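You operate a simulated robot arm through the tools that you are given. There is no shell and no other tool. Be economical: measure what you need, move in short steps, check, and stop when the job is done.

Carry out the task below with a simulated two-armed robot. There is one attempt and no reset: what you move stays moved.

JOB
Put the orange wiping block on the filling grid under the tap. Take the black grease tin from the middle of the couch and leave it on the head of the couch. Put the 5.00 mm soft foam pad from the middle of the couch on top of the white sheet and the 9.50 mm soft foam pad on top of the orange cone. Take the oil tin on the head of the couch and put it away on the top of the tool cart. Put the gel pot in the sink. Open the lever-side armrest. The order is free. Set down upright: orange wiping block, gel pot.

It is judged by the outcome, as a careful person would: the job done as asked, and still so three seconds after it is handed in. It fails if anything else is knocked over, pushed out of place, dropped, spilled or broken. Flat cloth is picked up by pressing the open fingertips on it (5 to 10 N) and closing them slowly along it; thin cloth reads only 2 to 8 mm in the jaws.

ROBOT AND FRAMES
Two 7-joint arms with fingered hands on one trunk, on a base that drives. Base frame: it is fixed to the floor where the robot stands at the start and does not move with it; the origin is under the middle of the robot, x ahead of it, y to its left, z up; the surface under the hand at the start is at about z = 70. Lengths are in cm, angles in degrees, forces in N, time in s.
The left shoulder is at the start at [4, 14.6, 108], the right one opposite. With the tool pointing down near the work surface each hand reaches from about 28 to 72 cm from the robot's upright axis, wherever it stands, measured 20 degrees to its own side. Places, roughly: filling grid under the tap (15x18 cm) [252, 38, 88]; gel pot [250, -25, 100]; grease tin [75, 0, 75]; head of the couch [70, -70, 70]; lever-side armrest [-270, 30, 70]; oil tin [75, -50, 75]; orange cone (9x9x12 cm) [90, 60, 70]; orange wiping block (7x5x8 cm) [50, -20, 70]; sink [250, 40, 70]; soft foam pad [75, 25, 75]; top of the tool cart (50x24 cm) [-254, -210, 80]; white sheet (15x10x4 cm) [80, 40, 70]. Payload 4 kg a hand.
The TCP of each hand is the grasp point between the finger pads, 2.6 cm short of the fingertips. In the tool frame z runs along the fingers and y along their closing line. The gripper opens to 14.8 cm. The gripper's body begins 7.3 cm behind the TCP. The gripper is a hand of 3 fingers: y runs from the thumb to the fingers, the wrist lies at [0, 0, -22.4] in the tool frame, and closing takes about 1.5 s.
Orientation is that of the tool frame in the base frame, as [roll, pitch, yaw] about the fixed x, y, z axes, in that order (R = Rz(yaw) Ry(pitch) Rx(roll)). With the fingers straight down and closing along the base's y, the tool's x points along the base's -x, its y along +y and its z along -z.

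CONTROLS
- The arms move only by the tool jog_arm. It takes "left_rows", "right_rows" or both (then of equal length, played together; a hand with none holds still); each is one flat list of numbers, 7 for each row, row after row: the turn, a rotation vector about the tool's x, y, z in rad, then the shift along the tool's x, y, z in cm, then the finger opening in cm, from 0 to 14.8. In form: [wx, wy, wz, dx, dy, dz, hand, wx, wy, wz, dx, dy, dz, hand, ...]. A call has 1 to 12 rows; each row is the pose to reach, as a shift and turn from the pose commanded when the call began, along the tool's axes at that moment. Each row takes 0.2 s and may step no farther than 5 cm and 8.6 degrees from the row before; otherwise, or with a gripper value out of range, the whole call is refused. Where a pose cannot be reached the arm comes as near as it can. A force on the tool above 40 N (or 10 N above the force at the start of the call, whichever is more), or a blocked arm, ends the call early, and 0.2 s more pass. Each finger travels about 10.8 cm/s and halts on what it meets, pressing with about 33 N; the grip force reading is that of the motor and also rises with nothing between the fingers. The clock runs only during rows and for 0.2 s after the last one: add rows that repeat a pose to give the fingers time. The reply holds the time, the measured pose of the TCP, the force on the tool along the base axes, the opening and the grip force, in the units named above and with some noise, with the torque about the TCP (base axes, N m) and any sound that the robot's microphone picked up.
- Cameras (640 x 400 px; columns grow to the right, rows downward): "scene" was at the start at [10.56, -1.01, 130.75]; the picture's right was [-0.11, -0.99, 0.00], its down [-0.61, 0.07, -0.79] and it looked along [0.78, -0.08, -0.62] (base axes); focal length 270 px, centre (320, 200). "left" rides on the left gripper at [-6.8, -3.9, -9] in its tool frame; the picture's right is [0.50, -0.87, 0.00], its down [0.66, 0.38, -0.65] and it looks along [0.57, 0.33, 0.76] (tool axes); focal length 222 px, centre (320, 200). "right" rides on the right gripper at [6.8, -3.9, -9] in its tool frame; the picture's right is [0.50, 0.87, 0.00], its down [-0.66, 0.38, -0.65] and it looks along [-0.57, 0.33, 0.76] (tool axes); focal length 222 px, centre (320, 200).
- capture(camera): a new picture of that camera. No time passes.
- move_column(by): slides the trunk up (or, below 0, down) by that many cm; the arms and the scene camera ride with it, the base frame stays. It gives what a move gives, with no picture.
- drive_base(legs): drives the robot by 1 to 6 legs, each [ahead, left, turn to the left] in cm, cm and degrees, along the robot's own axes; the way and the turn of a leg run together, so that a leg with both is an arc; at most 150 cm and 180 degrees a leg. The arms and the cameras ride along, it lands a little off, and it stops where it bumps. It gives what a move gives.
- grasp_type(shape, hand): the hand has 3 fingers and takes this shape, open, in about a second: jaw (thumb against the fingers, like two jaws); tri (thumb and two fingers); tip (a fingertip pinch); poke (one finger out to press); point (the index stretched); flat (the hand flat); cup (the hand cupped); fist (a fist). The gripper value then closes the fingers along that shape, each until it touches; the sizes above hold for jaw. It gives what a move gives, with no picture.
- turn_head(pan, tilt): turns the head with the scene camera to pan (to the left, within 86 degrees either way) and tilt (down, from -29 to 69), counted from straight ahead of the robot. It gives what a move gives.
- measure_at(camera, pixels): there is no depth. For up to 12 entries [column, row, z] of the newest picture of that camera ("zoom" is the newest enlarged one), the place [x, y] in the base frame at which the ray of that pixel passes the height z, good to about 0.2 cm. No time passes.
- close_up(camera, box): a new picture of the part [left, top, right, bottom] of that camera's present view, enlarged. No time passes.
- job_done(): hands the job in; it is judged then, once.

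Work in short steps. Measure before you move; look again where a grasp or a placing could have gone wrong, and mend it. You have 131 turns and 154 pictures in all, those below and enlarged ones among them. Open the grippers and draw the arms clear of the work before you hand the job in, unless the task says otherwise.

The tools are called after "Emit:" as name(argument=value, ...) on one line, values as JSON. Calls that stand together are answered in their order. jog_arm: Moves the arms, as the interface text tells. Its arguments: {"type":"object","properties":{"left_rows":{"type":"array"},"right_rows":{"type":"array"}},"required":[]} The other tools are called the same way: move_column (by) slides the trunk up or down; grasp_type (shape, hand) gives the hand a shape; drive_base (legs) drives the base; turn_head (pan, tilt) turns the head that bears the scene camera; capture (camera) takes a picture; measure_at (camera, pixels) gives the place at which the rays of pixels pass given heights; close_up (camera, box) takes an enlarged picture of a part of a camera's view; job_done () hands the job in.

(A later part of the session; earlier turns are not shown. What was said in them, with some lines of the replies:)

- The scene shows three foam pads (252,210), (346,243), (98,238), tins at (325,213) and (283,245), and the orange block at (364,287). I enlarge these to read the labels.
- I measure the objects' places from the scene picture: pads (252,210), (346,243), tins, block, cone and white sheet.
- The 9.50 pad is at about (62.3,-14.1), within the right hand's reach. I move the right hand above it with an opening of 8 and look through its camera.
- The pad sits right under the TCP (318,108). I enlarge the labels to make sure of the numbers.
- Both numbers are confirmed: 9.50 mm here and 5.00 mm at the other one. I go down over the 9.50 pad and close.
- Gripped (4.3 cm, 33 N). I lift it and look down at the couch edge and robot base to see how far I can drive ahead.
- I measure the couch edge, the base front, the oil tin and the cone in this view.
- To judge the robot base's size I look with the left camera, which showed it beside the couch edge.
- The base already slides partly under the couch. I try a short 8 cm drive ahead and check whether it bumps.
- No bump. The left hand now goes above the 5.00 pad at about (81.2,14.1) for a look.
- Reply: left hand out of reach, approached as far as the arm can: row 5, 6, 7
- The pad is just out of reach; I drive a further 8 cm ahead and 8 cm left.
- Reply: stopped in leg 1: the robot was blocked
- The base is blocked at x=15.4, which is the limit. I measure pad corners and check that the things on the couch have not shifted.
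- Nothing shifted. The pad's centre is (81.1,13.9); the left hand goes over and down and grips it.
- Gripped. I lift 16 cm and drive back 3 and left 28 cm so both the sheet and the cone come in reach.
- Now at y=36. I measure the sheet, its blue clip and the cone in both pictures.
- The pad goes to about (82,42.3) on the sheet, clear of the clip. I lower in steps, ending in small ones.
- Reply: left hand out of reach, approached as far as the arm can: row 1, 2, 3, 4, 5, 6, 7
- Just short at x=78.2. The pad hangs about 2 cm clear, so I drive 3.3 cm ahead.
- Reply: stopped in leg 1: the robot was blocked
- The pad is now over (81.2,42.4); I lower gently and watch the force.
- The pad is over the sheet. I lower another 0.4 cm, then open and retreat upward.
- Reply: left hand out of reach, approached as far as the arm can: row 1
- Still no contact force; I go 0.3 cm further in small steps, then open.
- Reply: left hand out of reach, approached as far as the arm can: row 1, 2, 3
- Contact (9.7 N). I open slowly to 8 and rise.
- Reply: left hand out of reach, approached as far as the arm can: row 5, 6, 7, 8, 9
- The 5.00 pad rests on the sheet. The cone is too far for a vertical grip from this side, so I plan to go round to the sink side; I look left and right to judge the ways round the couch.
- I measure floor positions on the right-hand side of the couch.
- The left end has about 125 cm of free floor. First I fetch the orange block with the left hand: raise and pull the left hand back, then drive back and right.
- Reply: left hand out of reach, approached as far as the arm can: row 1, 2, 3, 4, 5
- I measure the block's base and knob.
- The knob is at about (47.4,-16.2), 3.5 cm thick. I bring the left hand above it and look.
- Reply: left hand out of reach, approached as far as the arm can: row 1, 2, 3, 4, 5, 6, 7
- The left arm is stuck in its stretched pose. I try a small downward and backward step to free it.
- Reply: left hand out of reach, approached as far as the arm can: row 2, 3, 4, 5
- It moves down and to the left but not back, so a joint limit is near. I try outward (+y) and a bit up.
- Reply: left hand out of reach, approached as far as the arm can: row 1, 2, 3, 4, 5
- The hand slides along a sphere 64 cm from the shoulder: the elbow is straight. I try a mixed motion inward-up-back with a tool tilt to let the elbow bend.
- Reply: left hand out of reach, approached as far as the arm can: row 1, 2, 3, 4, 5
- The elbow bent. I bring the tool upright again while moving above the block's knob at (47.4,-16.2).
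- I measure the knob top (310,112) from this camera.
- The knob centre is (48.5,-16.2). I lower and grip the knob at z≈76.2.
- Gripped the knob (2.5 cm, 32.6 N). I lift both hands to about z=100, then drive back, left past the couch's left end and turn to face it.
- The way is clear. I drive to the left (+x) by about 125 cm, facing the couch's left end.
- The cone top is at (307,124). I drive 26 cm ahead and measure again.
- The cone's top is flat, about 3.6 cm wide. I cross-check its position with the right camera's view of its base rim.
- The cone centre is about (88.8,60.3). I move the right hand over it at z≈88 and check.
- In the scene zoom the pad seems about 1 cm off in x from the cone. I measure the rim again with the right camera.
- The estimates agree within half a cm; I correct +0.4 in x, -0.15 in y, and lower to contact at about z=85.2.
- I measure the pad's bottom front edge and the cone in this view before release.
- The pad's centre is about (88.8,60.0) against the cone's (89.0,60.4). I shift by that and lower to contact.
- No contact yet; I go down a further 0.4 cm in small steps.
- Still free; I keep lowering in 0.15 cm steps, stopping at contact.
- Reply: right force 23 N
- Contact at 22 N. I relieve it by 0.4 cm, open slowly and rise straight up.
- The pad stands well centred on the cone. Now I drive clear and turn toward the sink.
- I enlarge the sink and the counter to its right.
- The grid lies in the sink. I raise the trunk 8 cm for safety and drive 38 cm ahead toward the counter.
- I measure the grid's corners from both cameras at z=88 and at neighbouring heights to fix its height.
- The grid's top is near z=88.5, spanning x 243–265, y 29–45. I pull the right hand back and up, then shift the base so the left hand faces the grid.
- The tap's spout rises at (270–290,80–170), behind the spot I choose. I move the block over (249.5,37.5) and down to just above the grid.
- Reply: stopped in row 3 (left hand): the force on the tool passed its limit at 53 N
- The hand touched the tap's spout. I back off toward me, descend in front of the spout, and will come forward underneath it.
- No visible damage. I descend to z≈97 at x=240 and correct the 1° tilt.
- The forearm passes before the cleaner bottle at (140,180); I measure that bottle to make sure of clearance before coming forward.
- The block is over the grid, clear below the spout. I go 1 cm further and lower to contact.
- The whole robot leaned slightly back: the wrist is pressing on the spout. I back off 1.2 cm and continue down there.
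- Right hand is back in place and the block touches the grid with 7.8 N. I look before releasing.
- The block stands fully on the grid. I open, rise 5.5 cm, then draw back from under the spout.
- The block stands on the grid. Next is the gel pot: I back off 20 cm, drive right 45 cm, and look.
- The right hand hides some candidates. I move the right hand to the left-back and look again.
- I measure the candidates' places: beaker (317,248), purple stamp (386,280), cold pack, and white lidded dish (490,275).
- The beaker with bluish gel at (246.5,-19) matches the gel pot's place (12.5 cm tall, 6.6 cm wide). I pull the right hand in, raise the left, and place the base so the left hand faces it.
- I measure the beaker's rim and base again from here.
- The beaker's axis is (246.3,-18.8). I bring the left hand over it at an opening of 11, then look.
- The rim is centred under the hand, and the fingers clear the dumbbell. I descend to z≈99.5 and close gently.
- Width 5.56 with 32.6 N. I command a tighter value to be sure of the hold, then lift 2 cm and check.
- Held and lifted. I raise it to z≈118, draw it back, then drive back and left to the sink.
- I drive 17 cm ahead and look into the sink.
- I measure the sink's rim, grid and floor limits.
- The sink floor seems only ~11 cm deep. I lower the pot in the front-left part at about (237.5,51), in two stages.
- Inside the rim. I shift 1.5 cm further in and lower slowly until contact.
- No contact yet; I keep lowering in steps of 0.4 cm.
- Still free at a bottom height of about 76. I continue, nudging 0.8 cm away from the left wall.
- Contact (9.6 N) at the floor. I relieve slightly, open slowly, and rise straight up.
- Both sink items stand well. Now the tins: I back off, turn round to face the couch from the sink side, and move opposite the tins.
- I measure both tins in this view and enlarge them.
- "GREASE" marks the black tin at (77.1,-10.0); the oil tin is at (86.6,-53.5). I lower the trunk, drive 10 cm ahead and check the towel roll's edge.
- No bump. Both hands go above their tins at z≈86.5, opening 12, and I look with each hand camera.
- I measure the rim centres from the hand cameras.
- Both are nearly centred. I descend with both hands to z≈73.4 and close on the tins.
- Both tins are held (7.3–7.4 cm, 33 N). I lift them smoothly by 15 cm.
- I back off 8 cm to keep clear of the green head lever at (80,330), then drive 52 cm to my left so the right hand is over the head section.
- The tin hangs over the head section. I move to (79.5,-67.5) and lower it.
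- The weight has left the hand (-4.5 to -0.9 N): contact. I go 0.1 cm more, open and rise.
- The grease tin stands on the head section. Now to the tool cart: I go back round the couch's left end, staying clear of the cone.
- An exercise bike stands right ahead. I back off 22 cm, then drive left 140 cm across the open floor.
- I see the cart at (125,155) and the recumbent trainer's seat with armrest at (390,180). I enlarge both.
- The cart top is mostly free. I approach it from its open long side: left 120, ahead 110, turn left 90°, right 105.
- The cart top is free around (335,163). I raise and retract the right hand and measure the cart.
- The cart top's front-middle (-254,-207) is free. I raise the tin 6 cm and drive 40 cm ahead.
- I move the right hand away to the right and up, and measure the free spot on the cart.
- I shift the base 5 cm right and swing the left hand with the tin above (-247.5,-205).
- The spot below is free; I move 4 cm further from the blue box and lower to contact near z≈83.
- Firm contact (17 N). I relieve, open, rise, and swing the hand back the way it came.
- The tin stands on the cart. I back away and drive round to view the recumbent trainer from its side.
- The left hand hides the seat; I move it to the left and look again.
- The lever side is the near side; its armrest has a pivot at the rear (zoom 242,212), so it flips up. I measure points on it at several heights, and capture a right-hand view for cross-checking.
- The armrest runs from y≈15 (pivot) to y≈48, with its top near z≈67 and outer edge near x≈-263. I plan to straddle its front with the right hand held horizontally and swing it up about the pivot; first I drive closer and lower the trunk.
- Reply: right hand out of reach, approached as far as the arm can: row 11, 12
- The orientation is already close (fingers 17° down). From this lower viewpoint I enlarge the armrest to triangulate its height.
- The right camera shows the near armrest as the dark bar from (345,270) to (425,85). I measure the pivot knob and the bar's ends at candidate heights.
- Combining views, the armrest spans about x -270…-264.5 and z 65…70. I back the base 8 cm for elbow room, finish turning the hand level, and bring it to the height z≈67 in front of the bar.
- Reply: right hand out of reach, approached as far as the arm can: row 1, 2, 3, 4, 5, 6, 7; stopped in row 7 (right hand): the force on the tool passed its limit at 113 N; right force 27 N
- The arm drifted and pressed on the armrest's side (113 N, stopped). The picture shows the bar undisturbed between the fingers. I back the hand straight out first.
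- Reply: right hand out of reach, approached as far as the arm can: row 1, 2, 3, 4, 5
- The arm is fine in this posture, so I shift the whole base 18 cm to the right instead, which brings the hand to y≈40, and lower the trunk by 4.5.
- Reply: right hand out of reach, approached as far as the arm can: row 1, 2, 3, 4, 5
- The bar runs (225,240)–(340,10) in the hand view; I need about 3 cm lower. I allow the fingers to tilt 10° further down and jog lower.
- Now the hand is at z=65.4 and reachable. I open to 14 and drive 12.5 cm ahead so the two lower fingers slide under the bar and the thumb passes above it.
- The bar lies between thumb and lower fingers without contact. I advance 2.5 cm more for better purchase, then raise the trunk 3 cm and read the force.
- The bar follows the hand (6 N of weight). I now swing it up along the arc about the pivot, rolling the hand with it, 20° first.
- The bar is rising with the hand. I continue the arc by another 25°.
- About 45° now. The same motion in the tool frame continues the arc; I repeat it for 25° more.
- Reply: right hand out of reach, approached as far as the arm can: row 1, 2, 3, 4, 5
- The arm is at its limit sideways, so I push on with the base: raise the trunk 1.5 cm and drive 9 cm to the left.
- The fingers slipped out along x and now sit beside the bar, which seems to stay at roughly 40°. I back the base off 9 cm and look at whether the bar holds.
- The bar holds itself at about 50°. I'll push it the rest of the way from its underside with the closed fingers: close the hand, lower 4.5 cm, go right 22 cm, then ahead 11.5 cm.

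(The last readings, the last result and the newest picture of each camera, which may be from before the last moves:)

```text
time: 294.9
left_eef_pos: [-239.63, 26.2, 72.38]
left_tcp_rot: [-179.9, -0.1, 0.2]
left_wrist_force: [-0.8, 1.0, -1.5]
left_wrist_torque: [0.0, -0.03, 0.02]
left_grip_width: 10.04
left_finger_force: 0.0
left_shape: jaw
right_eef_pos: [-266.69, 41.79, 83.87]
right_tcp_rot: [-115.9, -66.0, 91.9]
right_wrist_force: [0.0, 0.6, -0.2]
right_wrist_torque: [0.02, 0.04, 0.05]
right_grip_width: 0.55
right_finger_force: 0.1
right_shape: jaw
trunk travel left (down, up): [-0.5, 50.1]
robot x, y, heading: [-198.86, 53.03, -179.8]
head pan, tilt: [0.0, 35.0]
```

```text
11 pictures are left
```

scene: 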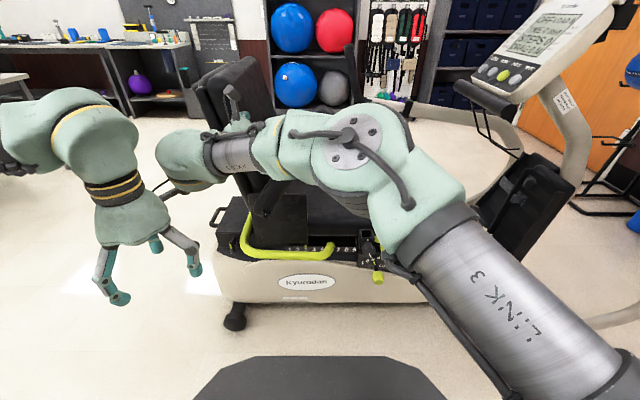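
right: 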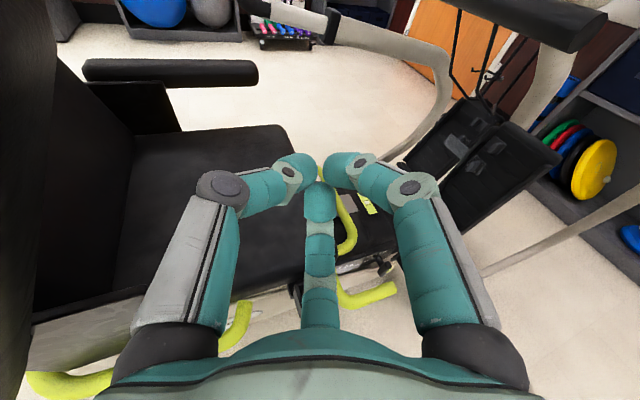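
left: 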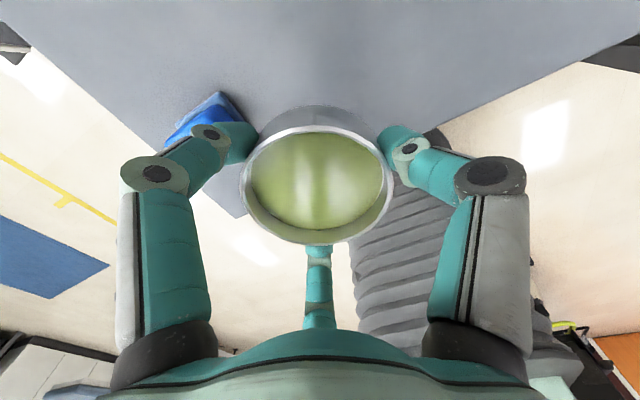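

The bar is not where I expected it in this view; I check with the scene camera.

Emit:
close_up(camera="scene", box=[100, 0, 480, 310])

```text
1.29 times, centred on (290, 155) of scene
```

zoom: 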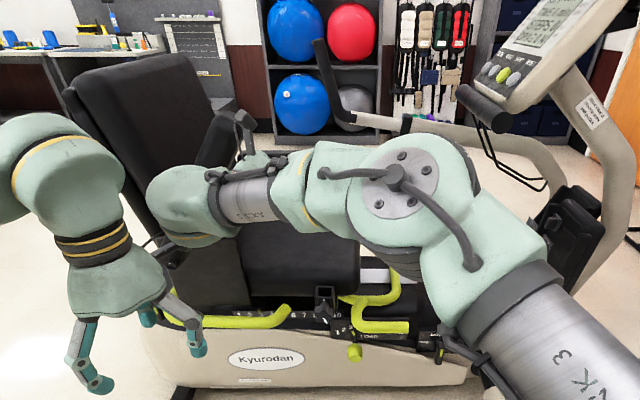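

The bar's upper part shows at (220,130), left of the hand, so the fingers are on its underside as wanted. I push left 14 cm and check the force.

Emit:
drive_base(legs=[[0, 14, 0]])

Emit:
capture(camera="right")

```text
time: 296.2
left_eef_pos: [-239.41, 12.28, 72.52]
left_tcp_rot: [-179.9, 0.0, 0.2]
left_wrist_force: [-0.2, -0.2, -0.4]
left_wrist_torque: [0.01, -0.04, 0.0]
left_grip_width: 10.03
left_finger_force: 0.2
left_shape: jaw
right_eef_pos: [-266.55, 27.53, 84.04]
right_tcp_rot: [-115.8, -66.1, 91.8]
right_wrist_force: [0.5, -0.1, 0.8]
right_wrist_torque: [-0.02, -0.03, 0.0]
right_grip_width: 0.52
right_finger_force: 0.2
right_shape: jaw
trunk travel left (down, up): [-0.5, 50.1]
robot x, y, heading: [-198.57, 39.49, -179.6]
head pan, tilt: [0.0, 35.0]
```

```text
9 pictures are left
```

right: 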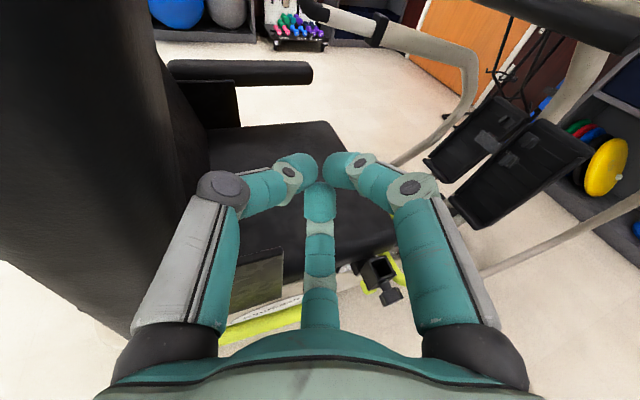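

The dark bar fills the left of the view, close to the hand. I push 6 cm further left.

Emit:
drive_base(legs=[[0, 6, 0]])

Emit:
close_up(camera="scene", box=[100, 0, 480, 310])

```text
time: 297.1
left_eef_pos: [-239.33, 6.12, 72.48]
left_tcp_rot: [-180.0, -0.1, 0.1]
left_wrist_force: [-1.6, 0.2, -0.5]
left_wrist_torque: [0.0, 0.03, 0.0]
left_grip_width: 10.04
left_finger_force: 0.1
left_shape: jaw
right_eef_pos: [-266.37, 21.4, 83.96]
right_tcp_rot: [-115.8, -66.2, 92.0]
right_wrist_force: [-0.8, -0.9, 0.7]
right_wrist_torque: [0.01, -0.01, -0.01]
right_grip_width: 0.5
right_finger_force: 0.1
right_shape: jaw
trunk travel left (down, up): [-0.5, 50.1]
robot x, y, heading: [-198.62, 33.07, -179.5]
head pan, tilt: [0.0, 35.0]
```

```text
1.29 times, centred on (290, 155) of scene
```

zoom: 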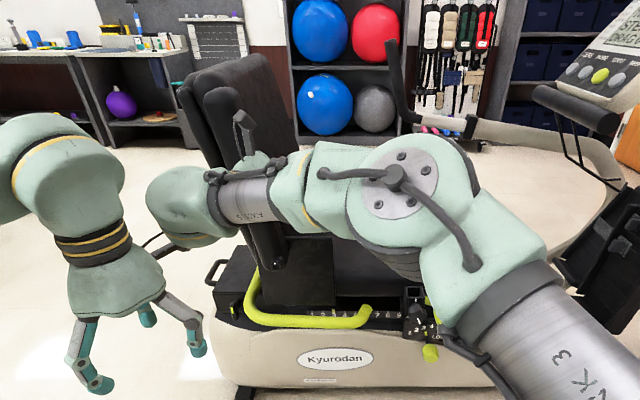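

The bar now leans back along the backrest, from (265,260) to (215,95): it appears fully open. I back off 25 cm and verify.

Emit:
drive_base(legs=[[-25, 0, 0]])

Emit:
turn_head(pan=8, tilt=30)

Emit:
capture(camera="scene")

```text
time: 298.9
left_eef_pos: [-214.92, 6.23, 72.43]
left_tcp_rot: [-179.9, 0.0, 0.3]
left_wrist_force: [-0.9, -0.3, 0.9]
left_wrist_torque: [0.01, 0.02, 0.03]
left_grip_width: 10.04
left_finger_force: 0.1
left_shape: jaw
right_eef_pos: [-242.04, 21.59, 83.99]
right_tcp_rot: [-115.8, -66.0, 91.8]
right_wrist_force: [-0.8, 1.0, -0.6]
right_wrist_torque: [-0.02, 0.04, -0.01]
right_grip_width: 0.53
right_finger_force: 0.1
right_shape: jaw
trunk travel left (down, up): [-0.5, 50.1]
robot x, y, heading: [-173.92, 33.6, -179.6]
head pan, tilt: [0.0, 35.0]
```

```text
time: 299.6
left_eef_pos: [-214.98, 6.36, 72.51]
left_tcp_rot: [-179.9, -0.1, 0.2]
left_wrist_force: [0.0, -0.5, -0.8]
left_wrist_torque: [0.0, 0.01, 0.02]
left_grip_width: 10.04
left_finger_force: 0.1
left_shape: jaw
right_eef_pos: [-242.13, 21.84, 83.96]
right_tcp_rot: [-115.9, -66.0, 92.2]
right_wrist_force: [0.6, -0.5, 0.1]
right_wrist_torque: [-0.03, 0.0, -0.01]
right_grip_width: 0.54
right_finger_force: 0.0
right_shape: jaw
trunk travel left (down, up): [-0.5, 50.1]
robot x, y, heading: [-174.43, 33.24, -179.6]
head pan, tilt: [8.0, 30.0]
```

```text
7 pictures are left
```

scene: 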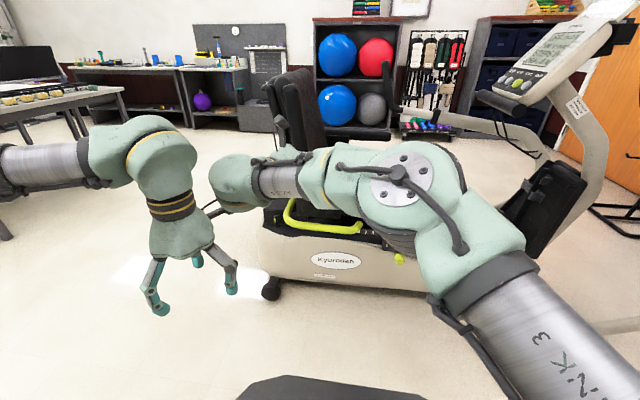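

The arm still hides it. I back off further, drive left 45 cm and look to the right past the arm.

Emit:
drive_base(legs=[[-25, 0, 0], [0, 50, 0]])

Emit:
turn_head(pan=-25, tilt=20)

Emit:
capture(camera="scene")

```text
time: 304.0
left_eef_pos: [-189.91, -44.04, 72.54]
left_tcp_rot: [-179.9, -0.1, 0.1]
left_wrist_force: [-0.2, 0.1, 0.4]
left_wrist_torque: [0.04, 0.0, -0.02]
left_grip_width: 10.02
left_finger_force: 0.0
left_shape: jaw
right_eef_pos: [-217.07, -28.57, 83.95]
right_tcp_rot: [-115.9, -66.1, 92.0]
right_wrist_force: [1.1, -0.3, 0.4]
right_wrist_torque: [0.0, 0.01, -0.03]
right_grip_width: 0.52
right_finger_force: 0.0
right_shape: jaw
trunk travel left (down, up): [-0.5, 50.1]
robot x, y, heading: [-149.55, -16.66, -179.7]
head pan, tilt: [8.0, 30.0]
```

```text
time: 305.0
left_eef_pos: [-189.89, -44.01, 72.52]
left_tcp_rot: [-180.0, -0.1, 0.0]
left_wrist_force: [-0.1, -0.5, 0.3]
left_wrist_torque: [0.0, 0.03, 0.0]
left_grip_width: 10.02
left_finger_force: 0.0
left_shape: jaw
right_eef_pos: [-217.05, -28.59, 84.02]
right_tcp_rot: [-116.0, -65.9, 92.0]
right_wrist_force: [0.2, 0.3, -0.1]
right_wrist_torque: [-0.04, -0.01, -0.03]
right_grip_width: 0.52
right_finger_force: 0.1
right_shape: jaw
trunk travel left (down, up): [-0.5, 50.1]
robot x, y, heading: [-149.25, -17.22, -179.7]
head pan, tilt: [-25.0, 20.0]
```

```text
6 pictures are left
```

scene: 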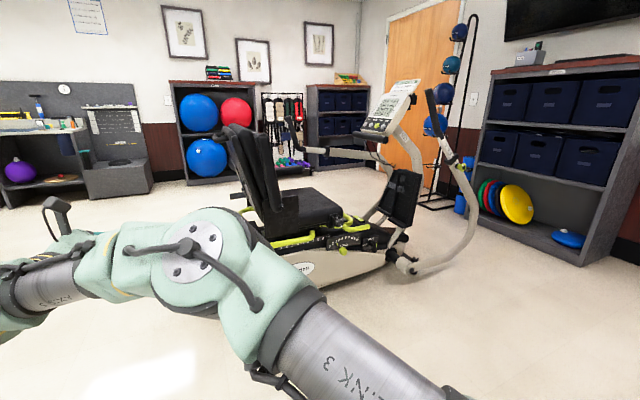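

Emit:
close_up(camera="scene", box=[200, 100, 420, 290])

```text
2.11 times, centred on (310, 195) of scene
```

zoom: 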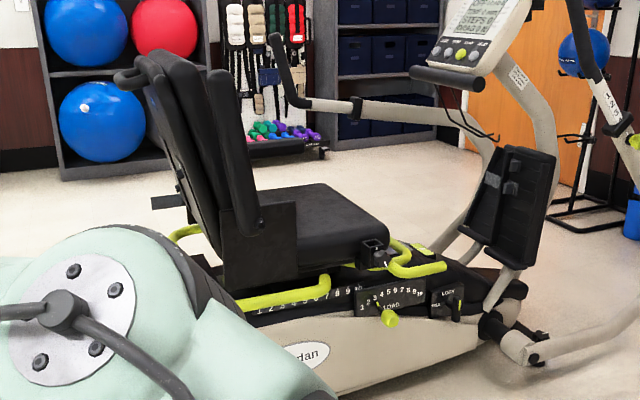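

The lever-side armrest stands upright along the backrest: open. Both hands are clear of everything; I open the right gripper before handing in.

Emit:
jog_arm(right_rows=[0, 0, 0, 0, 0, 0, 3, 0, 0, 0, 0, 0, 0, 6, 0, 0, 0, 0, 0, 0, 9, 0, 0, 0, 0, 0, 0, 12, 0, 0, 0, 0, 0, 0, 12])

```text
time: 306.2
left_eef_pos: [-189.97, -44.02, 72.6]
left_tcp_rot: [-179.8, -0.1, 0.1]
left_wrist_force: [-0.5, 0.0, -0.9]
left_wrist_torque: [0.03, 0.0, 0.02]
left_grip_width: 10.03
left_finger_force: 0.1
left_shape: jaw
right_eef_pos: [-216.97, -28.69, 83.95]
right_tcp_rot: [-115.9, -66.0, 92.0]
right_wrist_force: [0.0, 0.7, 0.0]
right_wrist_torque: [-0.01, 0.0, 0.02]
right_grip_width: 11.99
right_finger_force: 0.1
right_shape: jaw
trunk travel left (down, up): [-0.5, 50.1]
robot x, y, heading: [-149.35, -17.06, -179.8]
head pan, tilt: [-25.0, 20.0]
```

All seven parts are done and both hands are open and clear, so I hand the job in.

Emit:
job_done()

```text
The job is handed in.
```

I finished all seven parts of the job and handed it in. I checked each one by camera as I finished it, but did not go back for a last look at the couch and sink.

- **Orange wiping block:** it stands upright on the filling grid.
- **Gel pot:** it stands upright in the sink. Nothing was labelled as the gel pot, so I took the beaker with the bluish gel, which was the one at the place you gave.
- **Grease tin:** the black tin marked "GREASE" is on the head of the couch.
- **Oil tin:** it is on the top of the tool cart.
- **Foam pads:** the 5.00 mm pad is on the white sheet and the 9.50 mm pad is on the orange cone.
- **Armrest:** the lever-side armrest of the exercise machine is flipped up against the backrest.

Two contacts happened on the way. The left hand touched the tap spout (a 53 N stop, and a light press later), and the right hand pressed the side of the armrest (a 113 N stop). I saw no damage or displacement from either.
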